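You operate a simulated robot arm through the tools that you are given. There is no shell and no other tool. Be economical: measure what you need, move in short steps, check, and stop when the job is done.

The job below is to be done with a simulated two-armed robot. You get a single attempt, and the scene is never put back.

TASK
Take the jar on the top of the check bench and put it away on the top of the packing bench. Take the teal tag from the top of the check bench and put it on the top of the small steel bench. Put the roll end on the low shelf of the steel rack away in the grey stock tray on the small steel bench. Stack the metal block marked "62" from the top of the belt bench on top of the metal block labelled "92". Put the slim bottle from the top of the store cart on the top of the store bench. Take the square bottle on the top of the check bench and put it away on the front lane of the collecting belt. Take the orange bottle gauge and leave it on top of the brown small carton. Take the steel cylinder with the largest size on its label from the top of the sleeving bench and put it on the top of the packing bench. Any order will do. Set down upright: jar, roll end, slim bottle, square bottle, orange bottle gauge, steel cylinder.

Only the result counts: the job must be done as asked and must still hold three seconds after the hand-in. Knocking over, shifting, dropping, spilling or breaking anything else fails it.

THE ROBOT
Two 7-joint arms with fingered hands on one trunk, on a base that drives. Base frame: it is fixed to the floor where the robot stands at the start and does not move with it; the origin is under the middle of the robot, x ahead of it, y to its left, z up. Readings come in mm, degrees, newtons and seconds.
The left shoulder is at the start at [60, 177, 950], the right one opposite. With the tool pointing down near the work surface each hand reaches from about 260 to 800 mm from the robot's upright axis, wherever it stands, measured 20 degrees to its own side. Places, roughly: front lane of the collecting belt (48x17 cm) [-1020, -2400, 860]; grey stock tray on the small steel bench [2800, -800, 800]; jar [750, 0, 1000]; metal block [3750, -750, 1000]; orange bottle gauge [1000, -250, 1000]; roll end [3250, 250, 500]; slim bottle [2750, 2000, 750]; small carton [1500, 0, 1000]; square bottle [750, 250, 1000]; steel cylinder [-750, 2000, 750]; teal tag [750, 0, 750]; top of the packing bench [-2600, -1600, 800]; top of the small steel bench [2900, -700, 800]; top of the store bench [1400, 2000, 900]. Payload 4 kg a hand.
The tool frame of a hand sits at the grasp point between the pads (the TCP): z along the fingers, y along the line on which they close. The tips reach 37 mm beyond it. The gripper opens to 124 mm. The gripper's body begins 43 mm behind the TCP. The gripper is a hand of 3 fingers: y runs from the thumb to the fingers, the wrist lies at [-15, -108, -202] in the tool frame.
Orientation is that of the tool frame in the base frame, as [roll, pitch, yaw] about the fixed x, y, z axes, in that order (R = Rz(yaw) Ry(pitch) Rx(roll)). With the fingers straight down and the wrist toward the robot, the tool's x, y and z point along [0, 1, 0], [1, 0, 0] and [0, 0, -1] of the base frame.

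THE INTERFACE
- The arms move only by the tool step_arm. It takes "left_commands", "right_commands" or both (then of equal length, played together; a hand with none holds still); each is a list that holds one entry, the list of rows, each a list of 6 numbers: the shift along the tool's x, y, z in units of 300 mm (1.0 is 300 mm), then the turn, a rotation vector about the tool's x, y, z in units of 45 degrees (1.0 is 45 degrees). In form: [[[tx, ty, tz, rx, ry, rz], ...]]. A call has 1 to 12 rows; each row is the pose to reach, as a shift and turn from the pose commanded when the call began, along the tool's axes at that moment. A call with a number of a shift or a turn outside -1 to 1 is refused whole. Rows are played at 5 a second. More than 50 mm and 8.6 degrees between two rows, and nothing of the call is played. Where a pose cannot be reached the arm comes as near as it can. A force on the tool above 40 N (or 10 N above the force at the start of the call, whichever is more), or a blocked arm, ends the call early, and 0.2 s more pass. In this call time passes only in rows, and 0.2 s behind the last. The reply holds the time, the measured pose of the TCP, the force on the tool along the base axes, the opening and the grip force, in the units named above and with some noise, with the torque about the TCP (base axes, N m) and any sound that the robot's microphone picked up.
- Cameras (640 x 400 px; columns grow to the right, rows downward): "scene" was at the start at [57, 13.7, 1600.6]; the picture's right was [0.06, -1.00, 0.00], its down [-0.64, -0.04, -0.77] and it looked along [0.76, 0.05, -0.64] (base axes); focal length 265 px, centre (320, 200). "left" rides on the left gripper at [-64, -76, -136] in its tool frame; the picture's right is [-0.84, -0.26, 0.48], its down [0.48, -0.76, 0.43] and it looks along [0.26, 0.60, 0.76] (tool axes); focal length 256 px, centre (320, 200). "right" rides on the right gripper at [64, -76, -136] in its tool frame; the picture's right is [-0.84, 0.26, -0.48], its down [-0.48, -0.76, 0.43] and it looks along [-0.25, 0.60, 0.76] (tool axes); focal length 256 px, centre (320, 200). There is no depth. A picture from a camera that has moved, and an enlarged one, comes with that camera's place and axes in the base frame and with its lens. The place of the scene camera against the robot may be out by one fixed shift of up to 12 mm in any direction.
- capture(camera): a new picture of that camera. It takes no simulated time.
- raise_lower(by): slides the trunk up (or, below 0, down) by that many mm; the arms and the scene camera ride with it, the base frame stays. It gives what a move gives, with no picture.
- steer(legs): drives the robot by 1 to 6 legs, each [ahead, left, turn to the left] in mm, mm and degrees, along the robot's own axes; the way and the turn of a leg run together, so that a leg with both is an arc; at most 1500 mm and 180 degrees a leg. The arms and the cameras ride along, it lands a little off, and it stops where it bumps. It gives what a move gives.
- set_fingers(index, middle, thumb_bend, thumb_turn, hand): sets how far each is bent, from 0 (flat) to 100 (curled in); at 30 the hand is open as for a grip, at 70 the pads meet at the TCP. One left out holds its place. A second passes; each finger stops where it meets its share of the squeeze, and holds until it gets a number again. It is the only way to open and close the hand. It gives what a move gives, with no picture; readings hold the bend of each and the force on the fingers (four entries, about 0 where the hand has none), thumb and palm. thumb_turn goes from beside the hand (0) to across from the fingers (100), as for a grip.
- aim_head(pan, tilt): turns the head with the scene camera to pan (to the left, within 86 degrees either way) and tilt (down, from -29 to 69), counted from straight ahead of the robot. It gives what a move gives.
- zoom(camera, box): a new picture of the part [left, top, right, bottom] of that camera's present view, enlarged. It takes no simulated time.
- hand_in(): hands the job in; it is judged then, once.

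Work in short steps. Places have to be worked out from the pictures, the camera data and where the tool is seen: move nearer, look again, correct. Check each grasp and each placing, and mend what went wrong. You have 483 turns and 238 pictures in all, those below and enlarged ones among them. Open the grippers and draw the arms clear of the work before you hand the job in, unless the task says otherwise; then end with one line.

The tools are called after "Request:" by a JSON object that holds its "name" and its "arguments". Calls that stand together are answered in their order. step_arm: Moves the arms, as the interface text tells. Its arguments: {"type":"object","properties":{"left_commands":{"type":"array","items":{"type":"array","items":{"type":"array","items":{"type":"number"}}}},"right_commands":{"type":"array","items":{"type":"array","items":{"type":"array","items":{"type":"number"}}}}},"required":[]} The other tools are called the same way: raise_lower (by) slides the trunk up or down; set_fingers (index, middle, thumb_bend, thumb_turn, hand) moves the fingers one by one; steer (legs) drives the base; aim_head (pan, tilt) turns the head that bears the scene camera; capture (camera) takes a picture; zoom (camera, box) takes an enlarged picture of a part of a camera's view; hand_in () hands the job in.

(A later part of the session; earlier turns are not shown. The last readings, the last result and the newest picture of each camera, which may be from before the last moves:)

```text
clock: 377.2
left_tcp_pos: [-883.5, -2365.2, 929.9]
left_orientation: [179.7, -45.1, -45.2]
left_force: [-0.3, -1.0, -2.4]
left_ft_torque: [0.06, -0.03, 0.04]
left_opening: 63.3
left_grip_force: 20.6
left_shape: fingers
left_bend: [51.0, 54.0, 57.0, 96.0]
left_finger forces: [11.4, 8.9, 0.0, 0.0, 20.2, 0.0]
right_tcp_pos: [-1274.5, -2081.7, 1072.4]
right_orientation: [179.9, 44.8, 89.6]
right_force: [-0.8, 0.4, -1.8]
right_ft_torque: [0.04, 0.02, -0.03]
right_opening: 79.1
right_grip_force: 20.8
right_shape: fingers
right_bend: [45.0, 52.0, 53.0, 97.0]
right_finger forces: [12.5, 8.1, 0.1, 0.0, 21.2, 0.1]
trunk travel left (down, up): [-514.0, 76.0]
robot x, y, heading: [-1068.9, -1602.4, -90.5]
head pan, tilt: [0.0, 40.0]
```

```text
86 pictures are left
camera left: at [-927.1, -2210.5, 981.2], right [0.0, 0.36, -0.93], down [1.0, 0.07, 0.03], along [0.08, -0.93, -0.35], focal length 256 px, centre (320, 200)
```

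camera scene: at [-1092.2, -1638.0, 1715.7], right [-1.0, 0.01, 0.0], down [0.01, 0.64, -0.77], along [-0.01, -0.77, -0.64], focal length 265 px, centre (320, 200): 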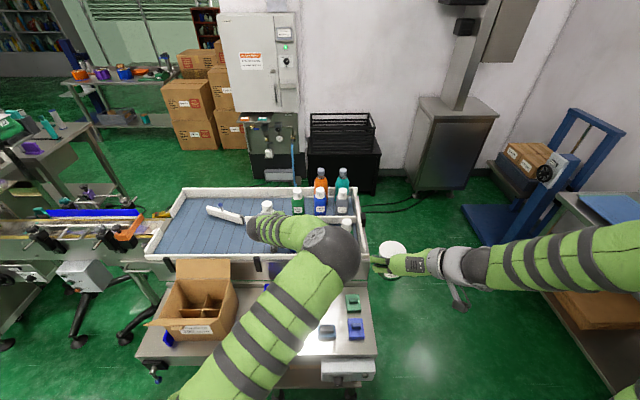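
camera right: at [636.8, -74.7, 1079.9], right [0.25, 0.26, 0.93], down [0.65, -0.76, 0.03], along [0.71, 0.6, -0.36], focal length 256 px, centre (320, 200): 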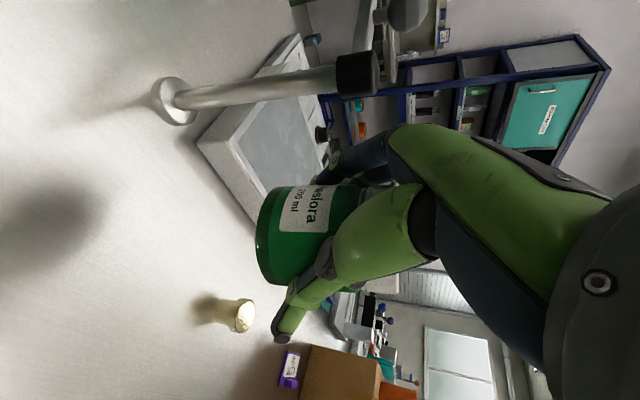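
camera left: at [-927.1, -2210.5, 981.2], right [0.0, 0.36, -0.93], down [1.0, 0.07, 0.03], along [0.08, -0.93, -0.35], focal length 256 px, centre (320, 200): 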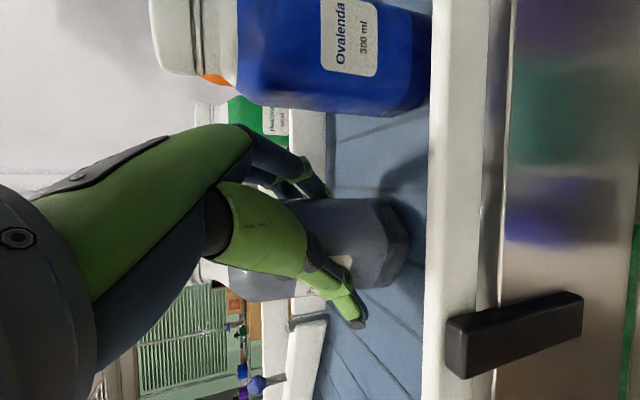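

Request:
{"name": "raise_lower", "arguments": {"by": -4}}

Request:
{"name": "raise_lower", "arguments": {"by": -4}}

Request:
{"name": "raise_lower", "arguments": {"by": -3}}

```text
clock: 377.7
left_tcp_pos: [-881.7, -2365.1, 925.4]
left_orientation: [179.8, -44.9, -45.2]
left_force: [-0.2, 0.8, -1.3]
left_ft_torque: [0.01, 0.01, -0.01]
left_opening: 62.8
left_grip_force: 20.7
left_shape: fingers
left_bend: [51.0, 54.0, 57.0, 96.0]
left_finger forces: [11.3, 8.9, 0.0, 0.0, 20.6, 0.1]
right_tcp_pos: [-1274.1, -2083.5, 1068.0]
right_orientation: [179.9, 44.7, 89.6]
right_force: [0.1, 0.1, -2.4]
right_ft_torque: [0.02, 0.01, 0.01]
right_opening: 79.3
right_grip_force: 20.7
right_shape: fingers
right_bend: [45.0, 52.0, 53.0, 97.0]
right_finger forces: [12.7, 8.1, 0.0, 0.1, 21.2, 0.1]
trunk travel left (down, up): [-510.0, 80.0]
robot x, y, heading: [-1070.2, -1601.1, -90.4]
head pan, tilt: [0.0, 40.0]
```

```text
clock: 378.2
left_tcp_pos: [-881.8, -2366.0, 923.5]
left_orientation: [179.4, -45.2, -45.0]
left_force: [-1.0, 3.8, 12.3]
left_ft_torque: [-0.26, 0.04, -0.05]
left_opening: 63.1
left_grip_force: 22.7
left_shape: fingers
left_bend: [51.0, 54.0, 56.0, 97.0]
left_finger forces: [11.2, 9.0, 0.1, 0.0, 24.5, 0.0]
right_tcp_pos: [-1274.8, -2081.9, 1065.5]
right_orientation: [179.9, 44.8, 89.7]
right_force: [1.0, 0.1, -2.2]
right_ft_torque: [0.0, 0.06, 0.03]
right_opening: 79.1
right_grip_force: 20.7
right_shape: fingers
right_bend: [45.0, 52.0, 53.0, 97.0]
right_finger forces: [12.6, 8.0, 0.0, 0.0, 21.2, 0.1]
trunk travel left (down, up): [-506.0, 84.0]
robot x, y, heading: [-1066.7, -1601.0, -90.6]
head pan, tilt: [0.0, 40.0]
```

```text
clock: 378.7
left_tcp_pos: [-882.6, -2365.0, 923.9]
left_orientation: [179.5, -45.2, -45.2]
left_force: [-2.4, 6.1, 24.3]
left_ft_torque: [-0.59, 0.13, -0.01]
left_opening: 63.8
left_grip_force: 23.9
left_shape: fingers
left_bend: [51.0, 54.0, 56.0, 97.0]
left_finger forces: [11.3, 9.3, 0.0, 0.0, 27.0, 0.1]
right_tcp_pos: [-1273.0, -2079.5, 1062.3]
right_orientation: [179.9, 44.9, 89.6]
right_force: [-0.4, 0.1, -2.8]
right_ft_torque: [0.02, 0.03, -0.03]
right_opening: 79.0
right_grip_force: 20.9
right_shape: fingers
right_bend: [45.0, 52.0, 53.0, 97.0]
right_finger forces: [12.6, 8.1, 0.0, 0.0, 21.3, 0.1]
trunk travel left (down, up): [-503.0, 87.0]
robot x, y, heading: [-1070.8, -1604.2, -90.4]
head pan, tilt: [0.0, 40.0]
```

Contact (24 N). Ease up 4 mm, open moderately, then rise straight up (away from the blue bottle).

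Request:
{"name": "raise_lower", "arguments": {"by": 3}}

Request:
{"name": "set_fingers", "arguments": {"hand": "left", "index": 42, "middle": 45, "thumb_bend": 47}}

Request:
{"name": "capture", "arguments": {"camera": "left"}}

```text
clock: 379.3
left_tcp_pos: [-882.4, -2364.4, 923.2]
left_orientation: [179.5, -45.0, -45.2]
left_force: [-1.1, 2.5, 18.2]
left_ft_torque: [-0.59, 0.1, -0.04]
left_opening: 63.9
left_grip_force: 23.5
left_shape: fingers
left_bend: [51.0, 54.0, 56.0, 97.0]
left_finger forces: [12.2, 9.8, 0.0, 0.0, 24.4, 0.0]
right_tcp_pos: [-1275.0, -2081.4, 1064.9]
right_orientation: [179.9, 44.9, 89.4]
right_force: [-0.2, 0.1, -2.8]
right_ft_torque: [0.06, 0.05, 0.03]
right_opening: 79.1
right_grip_force: 20.4
right_shape: fingers
right_bend: [45.0, 52.0, 53.0, 97.0]
right_finger forces: [12.6, 8.1, 0.0, 0.0, 21.1, 0.0]
trunk travel left (down, up): [-506.0, 84.0]
robot x, y, heading: [-1071.5, -1600.0, -90.7]
head pan, tilt: [0.0, 40.0]
```

```text
clock: 380.3
left_tcp_pos: [-882.3, -2365.5, 921.2]
left_orientation: [179.8, -44.9, -45.2]
left_force: [-0.2, -0.3, 0.2]
left_ft_torque: [0.01, 0.02, -0.02]
left_opening: 79.0
left_grip_force: 0.2
left_shape: fingers
left_bend: [42.0, 45.0, 47.0, 97.0]
left_finger forces: [0.0, 0.0, 0.0, 0.1, 0.1, 0.0]
right_tcp_pos: [-1274.2, -2081.8, 1064.1]
right_orientation: [179.9, 44.7, 89.5]
right_force: [0.1, -0.1, -2.1]
right_ft_torque: [-0.01, 0.04, 0.01]
right_opening: 79.2
right_grip_force: 20.6
right_shape: fingers
right_bend: [45.0, 52.0, 53.0, 97.0]
right_finger forces: [12.5, 8.1, 0.1, 0.0, 21.2, 0.0]
trunk travel left (down, up): [-506.0, 84.0]
robot x, y, heading: [-1066.4, -1596.6, -90.5]
head pan, tilt: [0.0, 40.0]
```

```text
85 pictures are left
camera left: at [-927.1, -2210.5, 973.2], right [0.0, 0.36, -0.93], down [1.0, 0.07, 0.03], along [0.08, -0.93, -0.35], focal length 256 px, centre (320, 200)
```

left: 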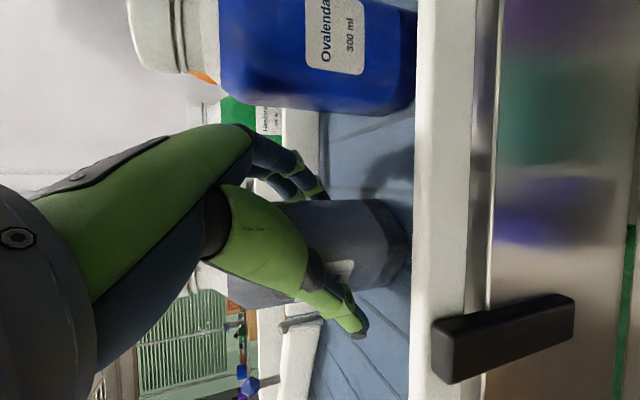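

Bottle stands free. Rise straight up with the trunk.

Request:
{"name": "raise_lower", "arguments": {"by": 84}}

Request:
{"name": "step_arm", "arguments": {"left_commands": [[[0.1, 0, -0.1, 0, 0, 0], [0.2, 0, -0.2, 0, 0, 0], [0.3, 0, -0.3, 0, 0, 0]]]}}

Request:
{"name": "capture", "arguments": {"camera": "left"}}

Request:
{"name": "capture", "arguments": {"camera": "scene"}}

```text
clock: 381.5
left_tcp_pos: [-881.5, -2365.3, 1005.4]
left_orientation: [179.8, -45.0, -45.3]
left_force: [-0.6, -1.2, 0.3]
left_ft_torque: [-0.02, 0.03, 0.02]
left_opening: 79.1
left_grip_force: 0.0
left_shape: fingers
left_bend: [42.0, 45.0, 47.0, 97.0]
left_finger forces: [0.1, 0.1, 0.0, 0.1, 0.0, 0.1]
right_tcp_pos: [-1273.8, -2082.9, 1147.7]
right_orientation: [179.9, 44.8, 89.6]
right_force: [0.2, 0.6, -2.5]
right_ft_torque: [0.03, 0.06, 0.0]
right_opening: 79.3
right_grip_force: 21.0
right_shape: fingers
right_bend: [45.0, 52.0, 53.0, 97.0]
right_finger forces: [12.6, 8.1, 0.1, 0.0, 21.2, 0.0]
trunk travel left (down, up): [-590.0, 0.0]
robot x, y, heading: [-1067.9, -1600.7, -90.3]
head pan, tilt: [0.0, 40.0]
```

```text
clock: 382.3
left_tcp_pos: [-883.8, -2364.2, 1136.0]
left_orientation: [179.9, -45.0, -45.4]
left_force: [1.5, 0.0, 0.0]
left_ft_torque: [-0.01, 0.01, -0.02]
left_opening: 79.1
left_grip_force: 0.0
left_shape: fingers
left_bend: [42.0, 45.0, 47.0, 98.0]
left_finger forces: [0.0, 0.1, 0.0, 0.0, 0.1, 0.1]
right_tcp_pos: [-1273.5, -2081.6, 1147.7]
right_orientation: [-179.9, 44.8, 89.8]
right_force: [-0.6, 0.4, -2.8]
right_ft_torque: [0.01, 0.06, 0.0]
right_opening: 79.4
right_grip_force: 21.4
right_shape: fingers
right_bend: [45.0, 52.0, 53.0, 97.0]
right_finger forces: [12.5, 8.1, 0.0, 0.0, 21.1, 0.0]
trunk travel left (down, up): [-590.0, 0.0]
robot x, y, heading: [-1069.8, -1599.7, -90.6]
head pan, tilt: [0.0, 40.0]
```

```text
84 pictures are left
camera left: at [-927.6, -2209.0, 1186.5], right [0.01, 0.36, -0.93], down [1.0, 0.07, 0.03], along [0.08, -0.93, -0.35], focal length 256 px, centre (320, 200)
```

left: 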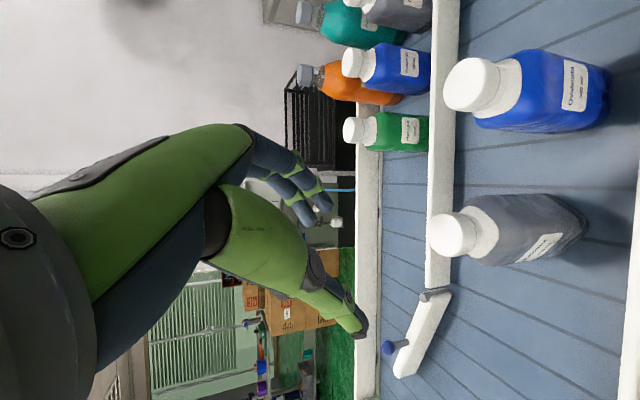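

```text
83 pictures are left
camera scene: at [-1066.9, -1646.6, 1715.6], right [-1.0, 0.01, 0.0], down [0.01, 0.64, -0.77], along [-0.01, -0.77, -0.64], focal length 265 px, centre (320, 200)
```

scene: 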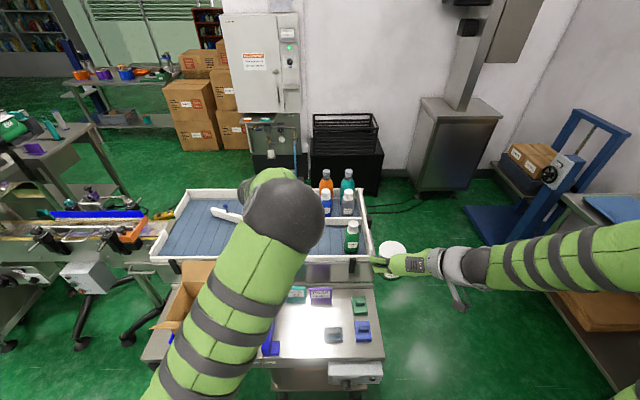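

The square bottle stands in the front lane. I retract the left arm, back off, and turn toward the packing bench (−x).

Request:
{"name": "step_arm", "arguments": {"left_commands": [[[-0.04, -0.08, -0.08, 0, 0, 0], [-0.08, -0.16, -0.15, 0, 0, 0], [-0.12, -0.24, -0.22, 0, 0, 0], [-0.16, -0.32, -0.3, 0, 0, 0], [-0.2, -0.4, -0.37, 0, 0, 0], [-0.24, -0.469, -0.43, 0, 0, 0]]]}}

Request:
{"name": "steer", "arguments": {"legs": [[-250, 0, 0], [0, 0, -89.5], [500, 0, 0]]}}

Request:
{"name": "aim_head", "arguments": {"pan": 0, "tilt": 35}}

Request:
{"name": "capture", "arguments": {"camera": "scene"}}

```text
clock: 383.7
left_tcp_pos: [-883.4, -2166.5, 1173.9]
left_orientation: [179.7, -45.1, -45.3]
left_force: [0.6, 0.1, -0.5]
left_ft_torque: [0.01, 0.0, 0.01]
left_opening: 79.0
left_grip_force: 0.2
left_shape: fingers
left_bend: [42.0, 45.0, 47.0, 98.0]
left_finger forces: [0.0, 0.0, 0.0, 0.1, 0.0, 0.0]
right_tcp_pos: [-1273.4, -2081.2, 1149.0]
right_orientation: [180.0, 44.7, 89.5]
right_force: [0.1, 0.2, -2.6]
right_ft_torque: [-0.01, 0.06, -0.01]
right_opening: 78.9
right_grip_force: 20.9
right_shape: fingers
right_bend: [45.0, 52.0, 53.0, 97.0]
right_finger forces: [12.5, 8.1, 0.0, 0.0, 21.1, 0.0]
trunk travel left (down, up): [-590.0, 0.0]
robot x, y, heading: [-1066.2, -1602.8, -90.6]
head pan, tilt: [0.0, 40.0]
```

```text
clock: 391.7
left_tcp_pos: [-2121.8, -1563.7, 1172.8]
left_orientation: [179.7, -45.1, -133.6]
left_force: [-0.1, 0.4, -0.5]
left_ft_torque: [-0.01, -0.04, 0.02]
left_opening: 79.0
left_grip_force: 0.1
left_shape: fingers
left_bend: [42.0, 45.0, 47.0, 98.0]
left_finger forces: [0.1, 0.0, 0.0, 0.0, 0.0, 0.0]
right_tcp_pos: [-2046.3, -1169.8, 1147.5]
right_orientation: [-179.9, 44.7, 1.3]
right_force: [-0.6, -0.2, -2.8]
right_ft_torque: [0.04, -0.01, -0.02]
right_opening: 79.1
right_grip_force: 20.5
right_shape: fingers
right_bend: [45.0, 52.0, 53.0, 97.0]
right_finger forces: [12.2, 8.2, 0.1, 0.0, 20.7, 0.0]
trunk travel left (down, up): [-590.0, 0.0]
robot x, y, heading: [-1557.8, -1362.3, -178.9]
head pan, tilt: [0.0, 40.0]
```

```text
clock: 392.4
left_tcp_pos: [-2120.9, -1563.9, 1173.1]
left_orientation: [179.7, -44.9, -133.6]
left_force: [-0.7, -0.1, 0.3]
left_ft_torque: [0.0, -0.03, -0.02]
left_opening: 79.2
left_grip_force: 0.1
left_shape: fingers
left_bend: [42.0, 45.0, 47.0, 98.0]
left_finger forces: [0.0, 0.0, 0.1, 0.1, 0.0, 0.0]
right_tcp_pos: [-2045.1, -1170.0, 1147.9]
right_orientation: [-179.9, 44.7, 1.3]
right_force: [-0.9, -0.2, -2.3]
right_ft_torque: [0.03, 0.0, 0.0]
right_opening: 79.0
right_grip_force: 20.2
right_shape: fingers
right_bend: [45.0, 52.0, 53.0, 97.0]
right_finger forces: [12.2, 8.1, 0.1, 0.0, 20.7, 0.0]
trunk travel left (down, up): [-590.0, 0.0]
robot x, y, heading: [-1561.2, -1357.7, -178.9]
head pan, tilt: [0.0, 35.0]
```

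```text
82 pictures are left
camera scene: at [-1614.9, -1354.4, 1723.2], right [-0.02, 1.0, 0.0], down [0.57, 0.01, -0.82], along [-0.82, -0.02, -0.57], focal length 265 px, centre (320, 200)
```

scene: 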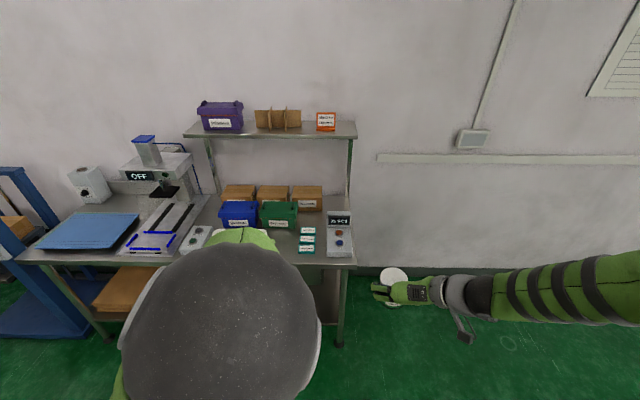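

The left elbow hides the bench. I unturn the left hand and swing it outward to the left.

Request:
{"name": "step_arm", "arguments": {"left_commands": [[[0, -0.08, 0, -0.12, 0, 0.12], [0, -0.16, 0, -0.24, 0, 0.24], [0, -0.24, 0, -0.36, 0, 0.36], [0, -0.32, 0, -0.48, 0, 0.48], [0, -0.4, 0, -0.6, 0, 0.6], [0, -0.5, 0, -0.707, 0, 0.707]]]}}

Request:
{"name": "capture", "arguments": {"camera": "scene"}}

```text
clock: 393.8
left_tcp_pos: [-2013.5, -1668.1, 1175.9]
left_orientation: [179.8, -45.2, -178.8]
left_force: [0.4, 0.4, 0.2]
left_ft_torque: [0.05, 0.05, -0.01]
left_opening: 79.2
left_grip_force: 0.0
left_shape: fingers
left_bend: [42.0, 45.0, 47.0, 98.0]
left_finger forces: [0.0, 0.1, 0.0, 0.0, 0.0, 0.0]
right_tcp_pos: [-2045.7, -1170.1, 1148.3]
right_orientation: [-179.9, 44.9, 1.3]
right_force: [0.3, -0.8, -2.2]
right_ft_torque: [0.02, -0.04, 0.01]
right_opening: 79.4
right_grip_force: 20.5
right_shape: fingers
right_bend: [45.0, 52.0, 53.0, 97.0]
right_finger forces: [12.2, 8.3, 0.0, 0.0, 20.7, 0.0]
trunk travel left (down, up): [-590.0, 0.0]
robot x, y, heading: [-1558.5, -1363.5, -178.8]
head pan, tilt: [0.0, 35.0]
```

```text
81 pictures are left
camera scene: at [-1614.6, -1355.5, 1723.2], right [-0.02, 1.0, 0.0], down [0.57, 0.01, -0.82], along [-0.82, -0.01, -0.57], focal length 265 px, centre (320, 200)
```

scene: 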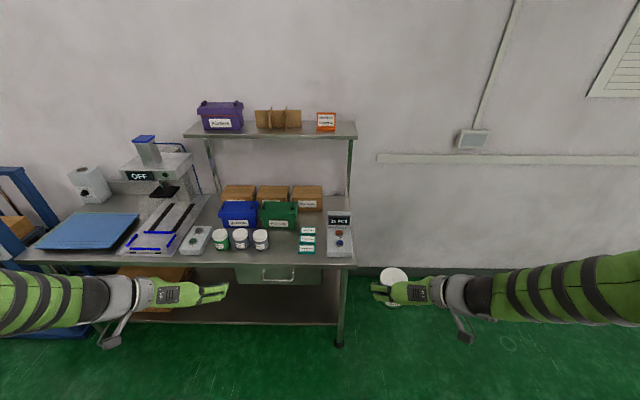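

Zoom on the bench's front area.

Request:
{"name": "zoom", "arguments": {"camera": "scene", "box": [180, 170, 372, 290]}}

```text
3.33 times, centred on (276, 230) of scene
camera zoom: at [-1614.6, -1355.5, 1723.2], right [-0.02, 1.0, 0.0], down [0.57, 0.01, -0.82], along [-0.82, -0.01, -0.57], focal length 882 px, centre (467, 100)
```

zoom: 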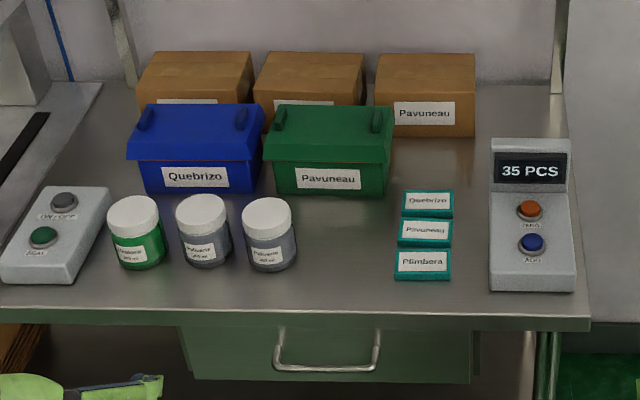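

Free rectangle on the packing bench: y −1588…−1459, x −2413…−2610. I place the jar near (−2535,−1525): slide left 355 and drive ahead.

Request:
{"name": "steer", "arguments": {"legs": [[0, 360, -1.2], [480, 0, 0]]}}

Request:
{"name": "capture", "arguments": {"camera": "scene"}}

Request:
{"name": "capture", "arguments": {"camera": "right"}}

```text
clock: 398.6
left_tcp_pos: [-2502.4, -2015.6, 1174.2]
left_orientation: [179.8, -45.1, -179.7]
left_force: [0.5, 0.5, -0.1]
left_ft_torque: [0.03, 0.0, -0.04]
left_opening: 79.2
left_grip_force: 0.0
left_shape: fingers
left_bend: [42.0, 45.0, 47.0, 98.0]
left_finger forces: [0.0, 0.0, 0.1, 0.1, 0.1, 0.0]
right_tcp_pos: [-2524.8, -1516.7, 1148.9]
right_orientation: [-179.9, 44.7, 0.2]
right_force: [-0.9, -0.1, -2.6]
right_ft_torque: [0.03, -0.02, 0.0]
right_opening: 79.0
right_grip_force: 20.6
right_shape: fingers
right_bend: [45.0, 52.0, 53.0, 97.0]
right_finger forces: [12.2, 8.3, 0.0, 0.0, 20.8, 0.1]
trunk travel left (down, up): [-590.0, 0.0]
robot x, y, heading: [-2042.3, -1719.4, 180.1]
head pan, tilt: [0.0, 35.0]
```

```text
79 pictures are left
camera scene: at [-2098.8, -1708.4, 1723.2], right [0.0, 1.0, 0.0], down [0.57, 0.0, -0.82], along [-0.82, 0.0, -0.57], focal length 265 px, centre (320, 200)
```

scene: 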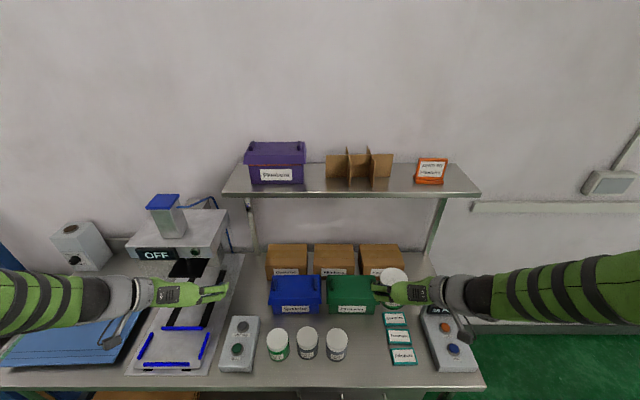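

```text
78 pictures are left
camera right: at [-2384.6, -1438.4, 1199.4], right [-0.25, -0.26, 0.93], down [-0.65, 0.76, 0.03], along [-0.71, -0.6, -0.36], focal length 256 px, centre (320, 200)
```

right: 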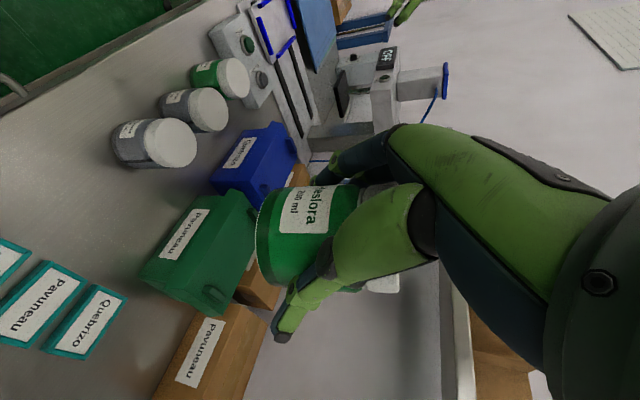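

Free gap between the jars and the cards is y −1616…−1488; I aim at (−2555,−1548). Shift and lower 200 mm.

Request:
{"name": "step_arm", "arguments": {"right_commands": [[[-0.03, 0.05, 0.03, 0, 0, 0], [-0.05, 0.103, 0.07, 0, 0, 0], [0.05, 0.103, 0.18, 0, 0, 0], [0.16, 0.103, 0.3, 0, 0, 0], [0.28, 0.103, 0.42, 0, 0, 0], [0.4, 0.103, 0.542, 0, 0, 0]]]}}

Request:
{"name": "capture", "arguments": {"camera": "right"}}

Request:
{"name": "zoom", "arguments": {"camera": "scene", "box": [256, 260, 480, 400]}}

```text
refused: row 5 steps farther than a row can; nothing moved
```

```text
77 pictures are left
camera right: at [-2384.6, -1438.4, 1199.4], right [-0.25, -0.26, 0.93], down [-0.65, 0.76, 0.03], along [-0.71, -0.6, -0.36], focal length 256 px, centre (320, 200)
```

right: 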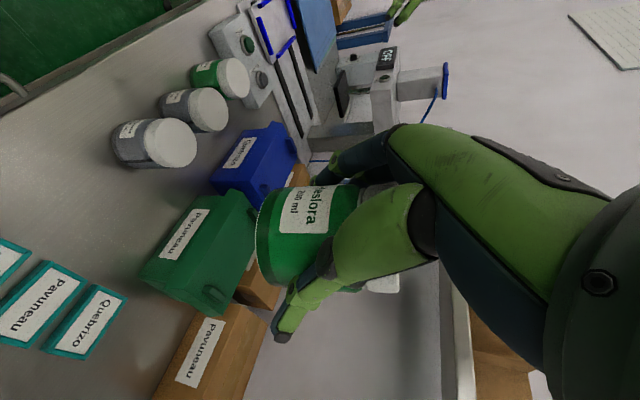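

```text
2.86 times, centred on (368, 330) of scene
camera zoom: at [-2098.8, -1708.4, 1723.2], right [0.0, 1.0, 0.0], down [0.57, 0.0, -0.82], along [-0.82, 0.0, -0.57], focal length 756 px, centre (183, -171)
```

zoom: 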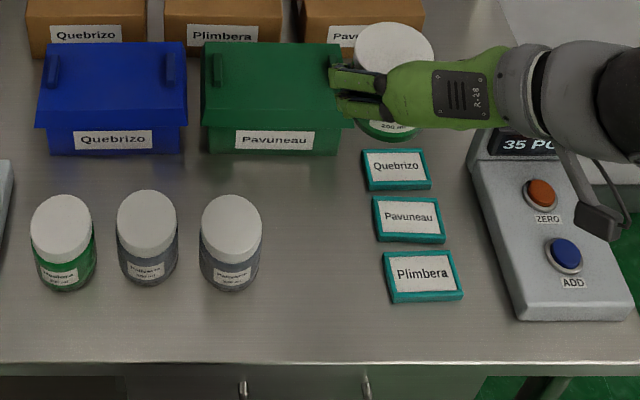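

Request:
{"name": "step_arm", "arguments": {"right_commands": [[[-0.03, 0.05, 0.03, 0, 0, 0], [-0.05, 0.103, 0.07, 0, 0, 0], [0.03, 0.103, 0.15, 0, 0, 0], [0.11, 0.103, 0.24, 0, 0, 0], [0.19, 0.103, 0.32, 0, 0, 0], [0.27, 0.103, 0.4, 0, 0, 0], [0.34, 0.103, 0.47, 0, 0, 0], [0.4, 0.103, 0.542, 0, 0, 0]]]}}

Request:
{"name": "capture", "arguments": {"camera": "right"}}

Request:
{"name": "zoom", "arguments": {"camera": "scene", "box": [256, 260, 480, 400]}}

```text
clock: 400.4
left_tcp_pos: [-2502.3, -2014.4, 1175.7]
left_orientation: [179.9, -45.1, -179.9]
left_force: [-0.5, -0.4, -0.3]
left_ft_torque: [-0.01, 0.01, -0.01]
left_opening: 79.3
left_grip_force: 0.1
left_shape: fingers
left_bend: [42.0, 45.0, 47.0, 98.0]
left_finger forces: [0.0, 0.0, 0.1, 0.0, 0.1, 0.1]
right_tcp_pos: [-2554.1, -1547.8, 948.2]
right_orientation: [179.9, 44.9, -0.1]
right_force: [-0.1, -0.2, -2.8]
right_ft_torque: [0.04, 0.0, 0.01]
right_opening: 78.7
right_grip_force: 20.7
right_shape: fingers
right_bend: [45.0, 52.0, 53.0, 97.0]
right_finger forces: [12.2, 8.2, 0.0, 0.1, 20.8, 0.0]
trunk travel left (down, up): [-590.0, 0.0]
robot x, y, heading: [-2040.0, -1719.5, 179.7]
head pan, tilt: [0.0, 35.0]
```

```text
75 pictures are left
camera right: at [-2413.9, -1470.2, 999.5], right [-0.25, -0.26, 0.93], down [-0.65, 0.76, 0.03], along [-0.72, -0.6, -0.36], focal length 256 px, centre (320, 200)
```

right: 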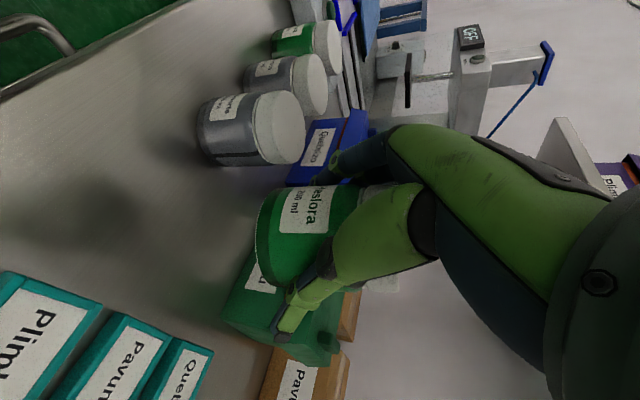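

```text
2.86 times, centred on (368, 330) of scene
camera zoom: at [-2098.6, -1708.1, 1723.3], right [0.0, 1.0, 0.0], down [0.57, 0.0, -0.82], along [-0.82, 0.0, -0.57], focal length 756 px, centre (183, -171)
```

zoom: 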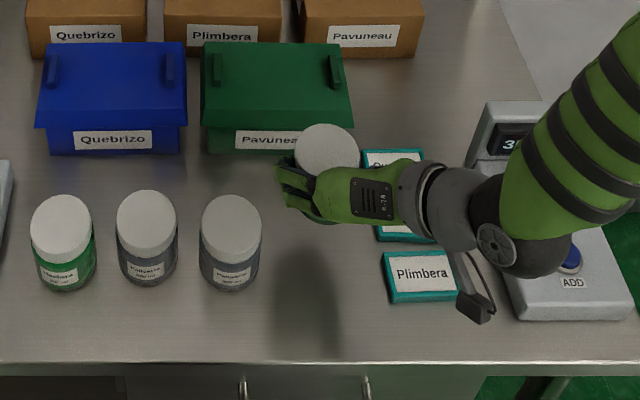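

Good clearance all round. Lower 40 mm, then creep.

Request:
{"name": "step_arm", "arguments": {"right_commands": [[[0.03, 0, 0.03, 0, 0, 0], [0.06, 0, 0.06, 0, 0, 0], [0.09, 0, 0.09, 0, 0, 0]]]}}

Request:
{"name": "step_arm", "arguments": {"right_commands": [[[0.01, 0, 0.01, 0, 0, 0], [0.018, 0, 0.018, 0, 0, 0]]]}}

Request:
{"name": "capture", "arguments": {"camera": "right"}}

```text
clock: 401.2
left_tcp_pos: [-2501.9, -2015.6, 1174.4]
left_orientation: [179.8, -45.2, -179.7]
left_force: [-0.5, 0.2, -0.5]
left_ft_torque: [0.01, 0.01, 0.0]
left_opening: 79.3
left_grip_force: 0.0
left_shape: fingers
left_bend: [42.0, 45.0, 47.0, 98.0]
left_finger forces: [0.0, 0.1, 0.1, 0.0, 0.1, 0.1]
right_tcp_pos: [-2553.5, -1546.5, 910.6]
right_orientation: [-179.9, 44.8, 0.1]
right_force: [-0.2, -0.3, -2.8]
right_ft_torque: [0.04, -0.02, 0.0]
right_opening: 79.2
right_grip_force: 20.6
right_shape: fingers
right_bend: [45.0, 52.0, 53.0, 97.0]
right_finger forces: [12.1, 8.3, 0.0, 0.1, 20.6, 0.1]
trunk travel left (down, up): [-590.0, 0.0]
robot x, y, heading: [-2043.3, -1723.7, 179.8]
head pan, tilt: [0.0, 35.0]
```

```text
clock: 401.8
left_tcp_pos: [-2501.5, -2015.6, 1176.6]
left_orientation: [179.9, -45.2, -179.8]
left_force: [-0.5, 0.1, 0.0]
left_ft_torque: [0.01, 0.03, 0.02]
left_opening: 79.3
left_grip_force: 0.0
left_shape: fingers
left_bend: [42.0, 45.0, 47.0, 98.0]
left_finger forces: [0.0, 0.0, 0.0, 0.1, 0.0, 0.1]
right_tcp_pos: [-2553.2, -1545.5, 902.6]
right_orientation: [179.9, 44.8, 0.1]
right_force: [-0.4, 0.5, -2.7]
right_ft_torque: [0.08, 0.01, 0.0]
right_opening: 78.8
right_grip_force: 21.0
right_shape: fingers
right_bend: [45.0, 52.0, 53.0, 97.0]
right_finger forces: [12.2, 8.1, 0.0, 0.0, 20.8, 0.0]
trunk travel left (down, up): [-590.0, 0.0]
robot x, y, heading: [-2041.0, -1716.9, 180.1]
head pan, tilt: [0.0, 35.0]
```

```text
73 pictures are left
camera right: at [-2413.2, -1469.2, 954.1], right [-0.25, -0.26, 0.93], down [-0.65, 0.76, 0.03], along [-0.72, -0.6, -0.36], focal length 256 px, centre (320, 200)
```

right: 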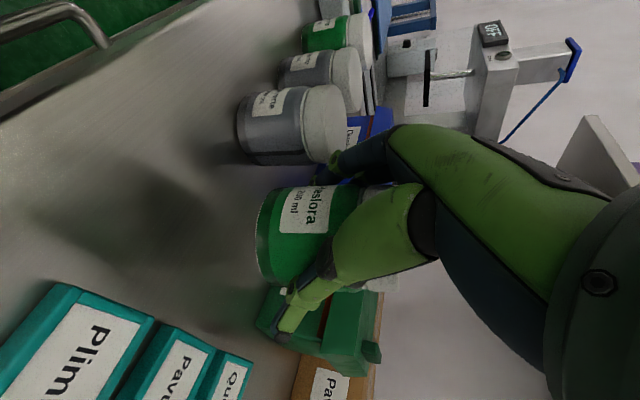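

Request:
{"name": "step_arm", "arguments": {"right_commands": [[[0.008, 0, 0.008, 0, 0, 0], [0.016, 0, 0.016, 0, 0, 0]]]}}

Request:
{"name": "step_arm", "arguments": {"right_commands": [[[0.008, 0, 0.008, 0, 0, 0]]]}}

Request:
{"name": "step_arm", "arguments": {"right_commands": [[[0.008, 0, 0.008, 0, 0, 0]]]}}

```text
clock: 402.4
left_tcp_pos: [-2502.3, -2016.2, 1175.3]
left_orientation: [179.8, -45.0, -179.7]
left_force: [-0.7, -0.4, -0.1]
left_ft_torque: [0.0, 0.04, 0.03]
left_opening: 79.3
left_grip_force: 0.1
left_shape: fingers
left_bend: [42.0, 45.0, 47.0, 98.0]
left_finger forces: [0.0, 0.0, 0.1, 0.1, 0.0, 0.0]
right_tcp_pos: [-2554.6, -1546.3, 895.9]
right_orientation: [179.9, 44.7, 0.1]
right_force: [0.2, 0.7, -2.0]
right_ft_torque: [0.02, 0.03, -0.01]
right_opening: 78.9
right_grip_force: 20.8
right_shape: fingers
right_bend: [45.0, 52.0, 53.0, 97.0]
right_finger forces: [12.3, 8.2, 0.0, 0.0, 20.7, 0.1]
trunk travel left (down, up): [-590.0, 0.0]
robot x, y, heading: [-2042.6, -1717.7, 180.0]
head pan, tilt: [0.0, 35.0]
```

```text
clock: 402.8
left_tcp_pos: [-2502.3, -2014.9, 1174.9]
left_orientation: [179.9, -45.1, -179.8]
left_force: [-0.1, 0.3, -0.2]
left_ft_torque: [-0.01, -0.01, -0.03]
left_opening: 79.0
left_grip_force: 0.0
left_shape: fingers
left_bend: [42.0, 45.0, 47.0, 98.0]
left_finger forces: [0.1, 0.0, 0.1, 0.1, 0.0, 0.1]
right_tcp_pos: [-2553.1, -1548.2, 891.8]
right_orientation: [-180.0, 44.7, 0.1]
right_force: [-0.2, 0.1, -2.4]
right_ft_torque: [0.01, -0.03, 0.01]
right_opening: 78.8
right_grip_force: 19.9
right_shape: fingers
right_bend: [45.0, 52.0, 53.0, 97.0]
right_finger forces: [12.2, 8.1, 0.1, 0.0, 20.8, 0.1]
trunk travel left (down, up): [-590.0, 0.0]
robot x, y, heading: [-2041.1, -1716.9, 179.9]
head pan, tilt: [0.0, 35.0]
```

```text
clock: 403.2
left_tcp_pos: [-2501.3, -2014.5, 1174.6]
left_orientation: [179.8, -45.1, -179.8]
left_force: [0.2, 0.4, -0.3]
left_ft_torque: [-0.02, 0.01, -0.02]
left_opening: 79.3
left_grip_force: 0.1
left_shape: fingers
left_bend: [42.0, 45.0, 47.0, 98.0]
left_finger forces: [0.0, 0.1, 0.0, 0.1, 0.1, 0.0]
right_tcp_pos: [-2553.4, -1545.5, 889.9]
right_orientation: [-179.9, 44.8, 0.2]
right_force: [-1.2, 0.6, -2.8]
right_ft_torque: [0.03, 0.0, 0.04]
right_opening: 79.1
right_grip_force: 20.5
right_shape: fingers
right_bend: [45.0, 52.0, 53.0, 97.0]
right_finger forces: [12.1, 8.2, 0.0, 0.0, 20.6, 0.1]
trunk travel left (down, up): [-590.0, 0.0]
robot x, y, heading: [-2040.0, -1720.3, 179.9]
head pan, tilt: [0.0, 35.0]
```

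Request:
{"name": "step_arm", "arguments": {"right_commands": [[[0.008, 0, 0.008, 0, 0, 0]]]}}

Request:
{"name": "step_arm", "arguments": {"right_commands": [[[0.008, 0, 0.008, 0, 0, 0]]]}}

Request:
{"name": "capture", "arguments": {"camera": "right"}}

```text
clock: 403.6
left_tcp_pos: [-2502.2, -2015.4, 1175.4]
left_orientation: [179.8, -45.1, -179.8]
left_force: [-0.1, 0.4, -0.3]
left_ft_torque: [-0.01, -0.03, 0.01]
left_opening: 79.2
left_grip_force: 0.1
left_shape: fingers
left_bend: [42.0, 45.0, 47.0, 98.0]
left_finger forces: [0.0, 0.0, 0.0, 0.0, 0.0, 0.1]
right_tcp_pos: [-2554.7, -1546.1, 885.5]
right_orientation: [179.9, 44.7, 0.0]
right_force: [-0.7, 0.0, -1.8]
right_ft_torque: [0.01, 0.0, 0.01]
right_opening: 79.1
right_grip_force: 20.7
right_shape: fingers
right_bend: [45.0, 52.0, 53.0, 97.0]
right_finger forces: [12.2, 8.2, 0.0, 0.0, 20.7, 0.0]
trunk travel left (down, up): [-590.0, 0.0]
robot x, y, heading: [-2043.9, -1719.0, 180.2]
head pan, tilt: [0.0, 35.0]
```

```text
clock: 404.0
left_tcp_pos: [-2500.9, -2015.7, 1174.6]
left_orientation: [179.8, -45.1, -179.8]
left_force: [-0.9, -0.1, 0.4]
left_ft_torque: [0.0, 0.02, -0.02]
left_opening: 79.1
left_grip_force: 0.0
left_shape: fingers
left_bend: [42.0, 45.0, 47.0, 98.0]
left_finger forces: [0.0, 0.0, 0.1, 0.0, 0.1, 0.0]
right_tcp_pos: [-2554.0, -1546.6, 883.0]
right_orientation: [180.0, 44.8, 0.1]
right_force: [-0.7, -0.3, -2.7]
right_ft_torque: [0.05, -0.01, -0.01]
right_opening: 78.8
right_grip_force: 20.8
right_shape: fingers
right_bend: [45.0, 52.0, 53.0, 97.0]
right_finger forces: [12.1, 8.1, 0.0, 0.0, 20.8, 0.0]
trunk travel left (down, up): [-590.0, 0.0]
robot x, y, heading: [-2042.8, -1718.6, 180.1]
head pan, tilt: [0.0, 35.0]
```

```text
72 pictures are left
camera right: at [-2413.8, -1469.0, 933.7], right [-0.25, -0.26, 0.93], down [-0.65, 0.76, 0.03], along [-0.72, -0.6, -0.36], focal length 256 px, centre (320, 200)
```

right: 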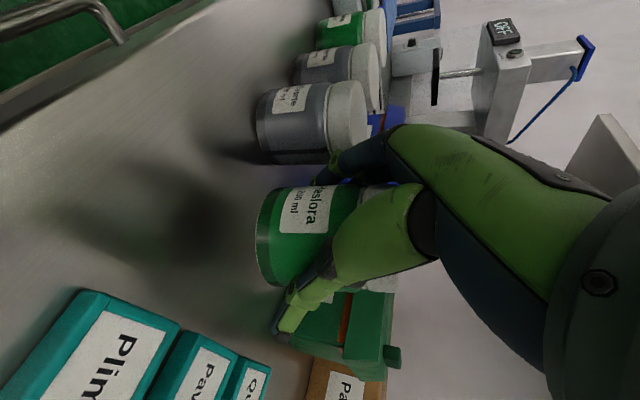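

Request:
{"name": "step_arm", "arguments": {"right_commands": [[[0.009, 0, 0.009, 0, 0, 0], [0.018, 0, 0.018, 0, 0, 0]]]}}

Request:
{"name": "step_arm", "arguments": {"right_commands": [[[0.009, 0, 0.009, 0, 0, 0]]]}}

Request:
{"name": "step_arm", "arguments": {"right_commands": [[[0.009, 0, 0.009, 0, 0, 0]]]}}

```text
clock: 404.6
left_tcp_pos: [-2502.9, -2015.1, 1175.9]
left_orientation: [179.9, -45.2, -179.8]
left_force: [0.5, -0.4, 0.1]
left_ft_torque: [-0.02, 0.03, 0.03]
left_opening: 79.0
left_grip_force: 0.1
left_shape: fingers
left_bend: [42.0, 45.0, 47.0, 98.0]
left_finger forces: [0.0, 0.0, 0.0, 0.0, 0.0, 0.0]
right_tcp_pos: [-2554.2, -1547.5, 873.1]
right_orientation: [179.9, 44.8, 0.2]
right_force: [0.4, 0.7, -2.2]
right_ft_torque: [0.01, -0.02, 0.0]
right_opening: 79.0
right_grip_force: 20.8
right_shape: fingers
right_bend: [45.0, 52.0, 53.0, 97.0]
right_finger forces: [12.1, 8.2, 0.0, 0.0, 20.7, 0.0]
trunk travel left (down, up): [-590.0, 0.0]
robot x, y, heading: [-2041.9, -1716.0, 180.0]
head pan, tilt: [0.0, 35.0]
```

```text
clock: 405.0
left_tcp_pos: [-2502.2, -2015.3, 1175.4]
left_orientation: [179.9, -45.1, -179.9]
left_force: [-0.2, -0.5, 0.3]
left_ft_torque: [0.02, -0.01, -0.01]
left_opening: 79.4
left_grip_force: 0.0
left_shape: fingers
left_bend: [42.0, 45.0, 47.0, 98.0]
left_finger forces: [0.1, 0.1, 0.0, 0.0, 0.0, 0.0]
right_tcp_pos: [-2553.1, -1545.8, 868.1]
right_orientation: [-180.0, 44.7, 0.2]
right_force: [-0.3, -0.2, -2.5]
right_ft_torque: [0.03, 0.01, -0.01]
right_opening: 78.9
right_grip_force: 20.4
right_shape: fingers
right_bend: [45.0, 52.0, 53.0, 97.0]
right_finger forces: [12.1, 8.2, 0.1, 0.1, 20.7, 0.0]
trunk travel left (down, up): [-590.0, 0.0]
robot x, y, heading: [-2043.3, -1717.4, 179.8]
head pan, tilt: [0.0, 35.0]
```

```text
clock: 405.4
left_tcp_pos: [-2501.9, -2015.0, 1175.6]
left_orientation: [179.8, -45.2, -179.8]
left_force: [-0.4, 0.8, 0.6]
left_ft_torque: [0.03, -0.02, -0.02]
left_opening: 79.5
left_grip_force: 0.0
left_shape: fingers
left_bend: [42.0, 45.0, 47.0, 98.0]
left_finger forces: [0.0, 0.0, 0.0, 0.1, 0.1, 0.0]
right_tcp_pos: [-2553.8, -1547.4, 865.3]
right_orientation: [-180.0, 44.7, 0.2]
right_force: [0.1, 0.6, -2.6]
right_ft_torque: [0.03, -0.03, 0.01]
right_opening: 78.9
right_grip_force: 20.6
right_shape: fingers
right_bend: [45.0, 52.0, 53.0, 97.0]
right_finger forces: [12.1, 8.2, 0.0, 0.0, 20.7, 0.0]
trunk travel left (down, up): [-590.0, 0.0]
robot x, y, heading: [-2040.1, -1715.7, 180.2]
head pan, tilt: [0.0, 35.0]
```

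The bench is lower than assumed (~800). Look once more before going on.

Request:
{"name": "capture", "arguments": {"camera": "right"}}

Request:
{"name": "zoom", "arguments": {"camera": "scene", "box": [256, 260, 480, 400]}}

```text
71 pictures are left
camera right: at [-2413.0, -1469.6, 917.1], right [-0.25, -0.26, 0.93], down [-0.65, 0.76, 0.03], along [-0.72, -0.6, -0.36], focal length 256 px, centre (320, 200)
```

right: 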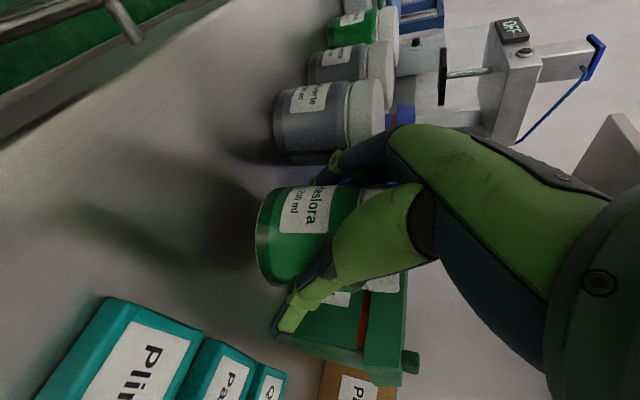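

```text
2.86 times, centred on (368, 330) of scene
camera zoom: at [-2098.0, -1708.3, 1723.2], right [0.0, 1.0, 0.0], down [0.57, 0.0, -0.82], along [-0.82, 0.0, -0.57], focal length 756 px, centre (183, -171)
```

zoom: 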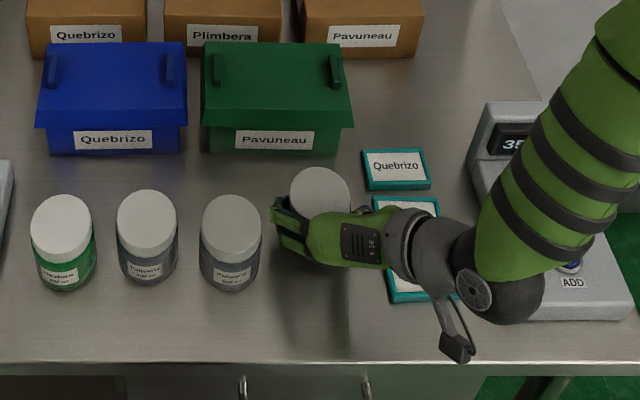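

Clear. Continue down: 10 mm, then 3 mm steps.

Request:
{"name": "step_arm", "arguments": {"right_commands": [[[0.012, -0.007, 0.012, 0, 0, 0], [0.024, -0.013, 0.024, 0, 0, 0]]]}}

Request:
{"name": "step_arm", "arguments": {"right_commands": [[[0.01, 0, 0.01, 0, 0, 0]]]}}

Request:
{"name": "step_arm", "arguments": {"right_commands": [[[0.01, 0, 0.01, 0, 0, 0]]]}}

```text
clock: 406.0
left_tcp_pos: [-2501.8, -2013.8, 1175.5]
left_orientation: [179.9, -45.3, -179.9]
left_force: [-0.2, 0.3, 0.2]
left_ft_torque: [0.01, 0.0, -0.02]
left_opening: 79.2
left_grip_force: 0.1
left_shape: fingers
left_bend: [42.0, 45.0, 47.0, 98.0]
left_finger forces: [0.0, 0.0, 0.0, 0.0, 0.1, 0.1]
right_tcp_pos: [-2553.3, -1543.9, 854.1]
right_orientation: [180.0, 44.9, 0.2]
right_force: [0.6, -0.1, -2.4]
right_ft_torque: [0.01, 0.0, 0.0]
right_opening: 79.3
right_grip_force: 20.3
right_shape: fingers
right_bend: [45.0, 52.0, 53.0, 97.0]
right_finger forces: [12.1, 8.2, 0.0, 0.0, 20.7, 0.0]
trunk travel left (down, up): [-590.0, 0.0]
robot x, y, heading: [-2038.8, -1718.2, 180.0]
head pan, tilt: [0.0, 35.0]
```

```text
clock: 406.4
left_tcp_pos: [-2502.8, -2015.7, 1175.2]
left_orientation: [179.9, -45.1, -179.8]
left_force: [0.3, -0.1, 0.5]
left_ft_torque: [0.02, -0.01, 0.01]
left_opening: 79.3
left_grip_force: 0.0
left_shape: fingers
left_bend: [42.0, 45.0, 47.0, 98.0]
left_finger forces: [0.0, 0.0, 0.1, 0.0, 0.0, 0.1]
right_tcp_pos: [-2554.6, -1544.0, 852.4]
right_orientation: [180.0, 44.8, 0.0]
right_force: [0.2, -0.4, -1.7]
right_ft_torque: [0.01, -0.02, 0.01]
right_opening: 78.8
right_grip_force: 21.1
right_shape: fingers
right_bend: [45.0, 52.0, 53.0, 97.0]
right_finger forces: [12.1, 8.1, 0.0, 0.0, 20.8, 0.0]
trunk travel left (down, up): [-590.0, 0.0]
robot x, y, heading: [-2037.2, -1715.0, 179.9]
head pan, tilt: [0.0, 35.0]
```

```text
clock: 406.8
left_tcp_pos: [-2502.6, -2015.4, 1175.1]
left_orientation: [179.9, -45.1, -179.8]
left_force: [0.1, -0.7, -0.2]
left_ft_torque: [-0.02, 0.03, -0.01]
left_opening: 79.1
left_grip_force: 0.1
left_shape: fingers
left_bend: [42.0, 45.0, 47.0, 98.0]
left_finger forces: [0.0, 0.0, 0.0, 0.1, 0.0, 0.0]
right_tcp_pos: [-2553.3, -1543.3, 846.9]
right_orientation: [-179.9, 44.8, 0.2]
right_force: [-0.1, -0.1, -2.1]
right_ft_torque: [-0.02, -0.01, 0.0]
right_opening: 79.2
right_grip_force: 20.6
right_shape: fingers
right_bend: [45.0, 52.0, 53.0, 97.0]
right_finger forces: [12.2, 8.3, 0.0, 0.1, 20.7, 0.0]
trunk travel left (down, up): [-590.0, 0.0]
robot x, y, heading: [-2040.1, -1716.7, 179.9]
head pan, tilt: [0.0, 35.0]
```

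Request:
{"name": "step_arm", "arguments": {"right_commands": [[[0.01, 0, 0.01, 0, 0, 0]]]}}

Request:
{"name": "step_arm", "arguments": {"right_commands": [[[0.008, 0, 0.008, 0, 0, 0]]]}}

```text
clock: 407.2
left_tcp_pos: [-2501.6, -2014.9, 1176.4]
left_orientation: [179.8, -45.2, -179.7]
left_force: [-0.2, 0.3, 0.5]
left_ft_torque: [0.0, -0.02, 0.03]
left_opening: 79.3
left_grip_force: 0.0
left_shape: fingers
left_bend: [42.0, 45.0, 47.0, 98.0]
left_finger forces: [0.0, 0.0, 0.0, 0.1, 0.0, 0.1]
right_tcp_pos: [-2554.6, -1543.3, 845.4]
right_orientation: [179.8, 45.0, 0.0]
right_force: [2.1, 3.0, 12.9]
right_ft_torque: [-0.44, 0.14, 0.0]
right_opening: 79.2
right_grip_force: 22.6
right_shape: fingers
right_bend: [45.0, 52.0, 53.0, 97.0]
right_finger forces: [11.9, 8.3, 0.0, 0.0, 25.1, 0.0]
trunk travel left (down, up): [-590.0, 0.0]
robot x, y, heading: [-2042.9, -1715.3, 179.8]
head pan, tilt: [0.0, 35.0]
```

```text
clock: 407.6
left_tcp_pos: [-2499.9, -2015.4, 1175.7]
left_orientation: [179.9, -45.2, -179.8]
left_force: [0.1, 0.2, 0.5]
left_ft_torque: [0.01, -0.02, 0.02]
left_opening: 79.3
left_grip_force: 0.0
left_shape: fingers
left_bend: [42.0, 45.0, 47.0, 98.0]
left_finger forces: [0.0, 0.1, 0.0, 0.0, 0.1, 0.0]
right_tcp_pos: [-2552.9, -1544.0, 842.2]
right_orientation: [179.8, 45.1, 0.1]
right_force: [4.8, 6.0, 30.0]
right_ft_torque: [-1.02, 0.31, 0.14]
right_opening: 80.0
right_grip_force: 26.8
right_shape: fingers
right_bend: [45.0, 52.0, 53.0, 97.0]
right_finger forces: [16.9, 9.1, 0.0, 0.0, 28.3, 0.1]
trunk travel left (down, up): [-590.0, 0.0]
robot x, y, heading: [-2042.4, -1720.2, 180.0]
head pan, tilt: [0.0, 35.0]
```

Contact. Ease up, open to ~97 mm, and withdraw along the approach.

Request:
{"name": "step_arm", "arguments": {"right_commands": [[[-0.009, 0, -0.009, 0, 0, 0]]]}}

Request:
{"name": "set_fingers", "arguments": {"hand": "right", "index": 37, "middle": 42, "thumb_bend": 42}}

Request:
{"name": "step_arm", "arguments": {"right_commands": [[[0, 0, -0.08, 0, 0, 0], [0, 0, -0.2, 0, 0, 0], [0, 0, -0.34, 0, 0, 0], [0, 0, -0.48, 0, 0, 0], [0, 0, -0.62, 0, 0, 0]]]}}

Request:
{"name": "zoom", "arguments": {"camera": "scene", "box": [256, 260, 480, 400]}}

```text
clock: 408.0
left_tcp_pos: [-2501.4, -2016.6, 1175.4]
left_orientation: [179.8, -45.2, -179.8]
left_force: [0.8, 1.0, 0.8]
left_ft_torque: [0.03, -0.01, -0.02]
left_opening: 79.2
left_grip_force: 0.0
left_shape: fingers
left_bend: [42.0, 45.0, 47.0, 98.0]
left_finger forces: [0.1, 0.0, 0.0, 0.1, 0.0, 0.0]
right_tcp_pos: [-2554.2, -1545.1, 843.6]
right_orientation: [180.0, 44.8, 0.0]
right_force: [-1.9, 1.1, 11.3]
right_ft_torque: [-0.48, 0.28, -0.11]
right_opening: 79.9
right_grip_force: 22.5
right_shape: fingers
right_bend: [45.0, 52.0, 53.0, 97.0]
right_finger forces: [12.4, 9.6, 0.0, 0.0, 23.5, 0.0]
trunk travel left (down, up): [-590.0, 0.0]
robot x, y, heading: [-2046.1, -1715.0, -180.0]
head pan, tilt: [0.0, 35.0]
```

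```text
clock: 409.0
left_tcp_pos: [-2501.5, -2016.3, 1175.2]
left_orientation: [179.9, -45.2, -179.9]
left_force: [-0.5, -0.3, -0.8]
left_ft_torque: [0.0, 0.0, -0.02]
left_opening: 79.3
left_grip_force: 0.1
left_shape: fingers
left_bend: [42.0, 45.0, 47.0, 98.0]
left_finger forces: [0.0, 0.0, 0.0, 0.0, 0.0, 0.0]
right_tcp_pos: [-2552.9, -1544.6, 843.8]
right_orientation: [180.0, 44.7, 0.2]
right_force: [0.2, 0.6, 0.0]
right_ft_torque: [0.02, 0.02, 0.0]
right_opening: 94.6
right_grip_force: 0.1
right_shape: fingers
right_bend: [37.0, 42.0, 42.0, 97.0]
right_finger forces: [0.0, 0.0, 0.0, 0.0, 0.0, 0.0]
trunk travel left (down, up): [-590.0, 0.0]
robot x, y, heading: [-2044.2, -1716.8, 180.0]
head pan, tilt: [0.0, 35.0]
```

```text
clock: 410.2
left_tcp_pos: [-2501.7, -2015.5, 1175.1]
left_orientation: [179.7, -45.2, -179.7]
left_force: [-1.4, -0.6, -0.1]
left_ft_torque: [0.02, 0.0, -0.01]
left_opening: 79.5
left_grip_force: 0.1
left_shape: fingers
left_bend: [42.0, 45.0, 47.0, 98.0]
left_finger forces: [0.1, 0.0, 0.0, 0.0, 0.0, 0.1]
right_tcp_pos: [-2486.9, -1528.5, 934.1]
right_orientation: [179.9, 44.7, 0.0]
right_force: [-0.5, -0.3, 0.6]
right_ft_torque: [0.01, -0.02, -0.02]
right_opening: 94.9
right_grip_force: 0.1
right_shape: fingers
right_bend: [37.0, 42.0, 42.0, 98.0]
right_finger forces: [0.0, 0.1, 0.0, 0.0, 0.0, 0.0]
right hand out of reach, approached as far as the arm can: row 4, 5
trunk travel left (down, up): [-590.0, 0.0]
robot x, y, heading: [-2040.8, -1718.0, -180.1]
head pan, tilt: [0.0, 35.0]
```

```text
2.86 times, centred on (368, 330) of scene
camera zoom: at [-2097.4, -1708.6, 1723.2], right [0.0, 1.0, 0.0], down [0.57, 0.0, -0.82], along [-0.82, 0.0, -0.57], focal length 756 px, centre (183, -171)
```

zoom: 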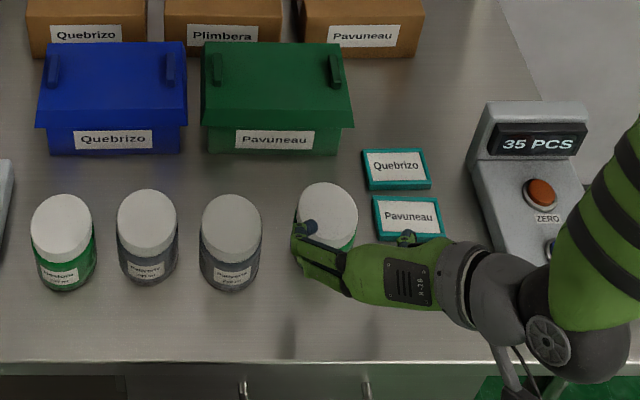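

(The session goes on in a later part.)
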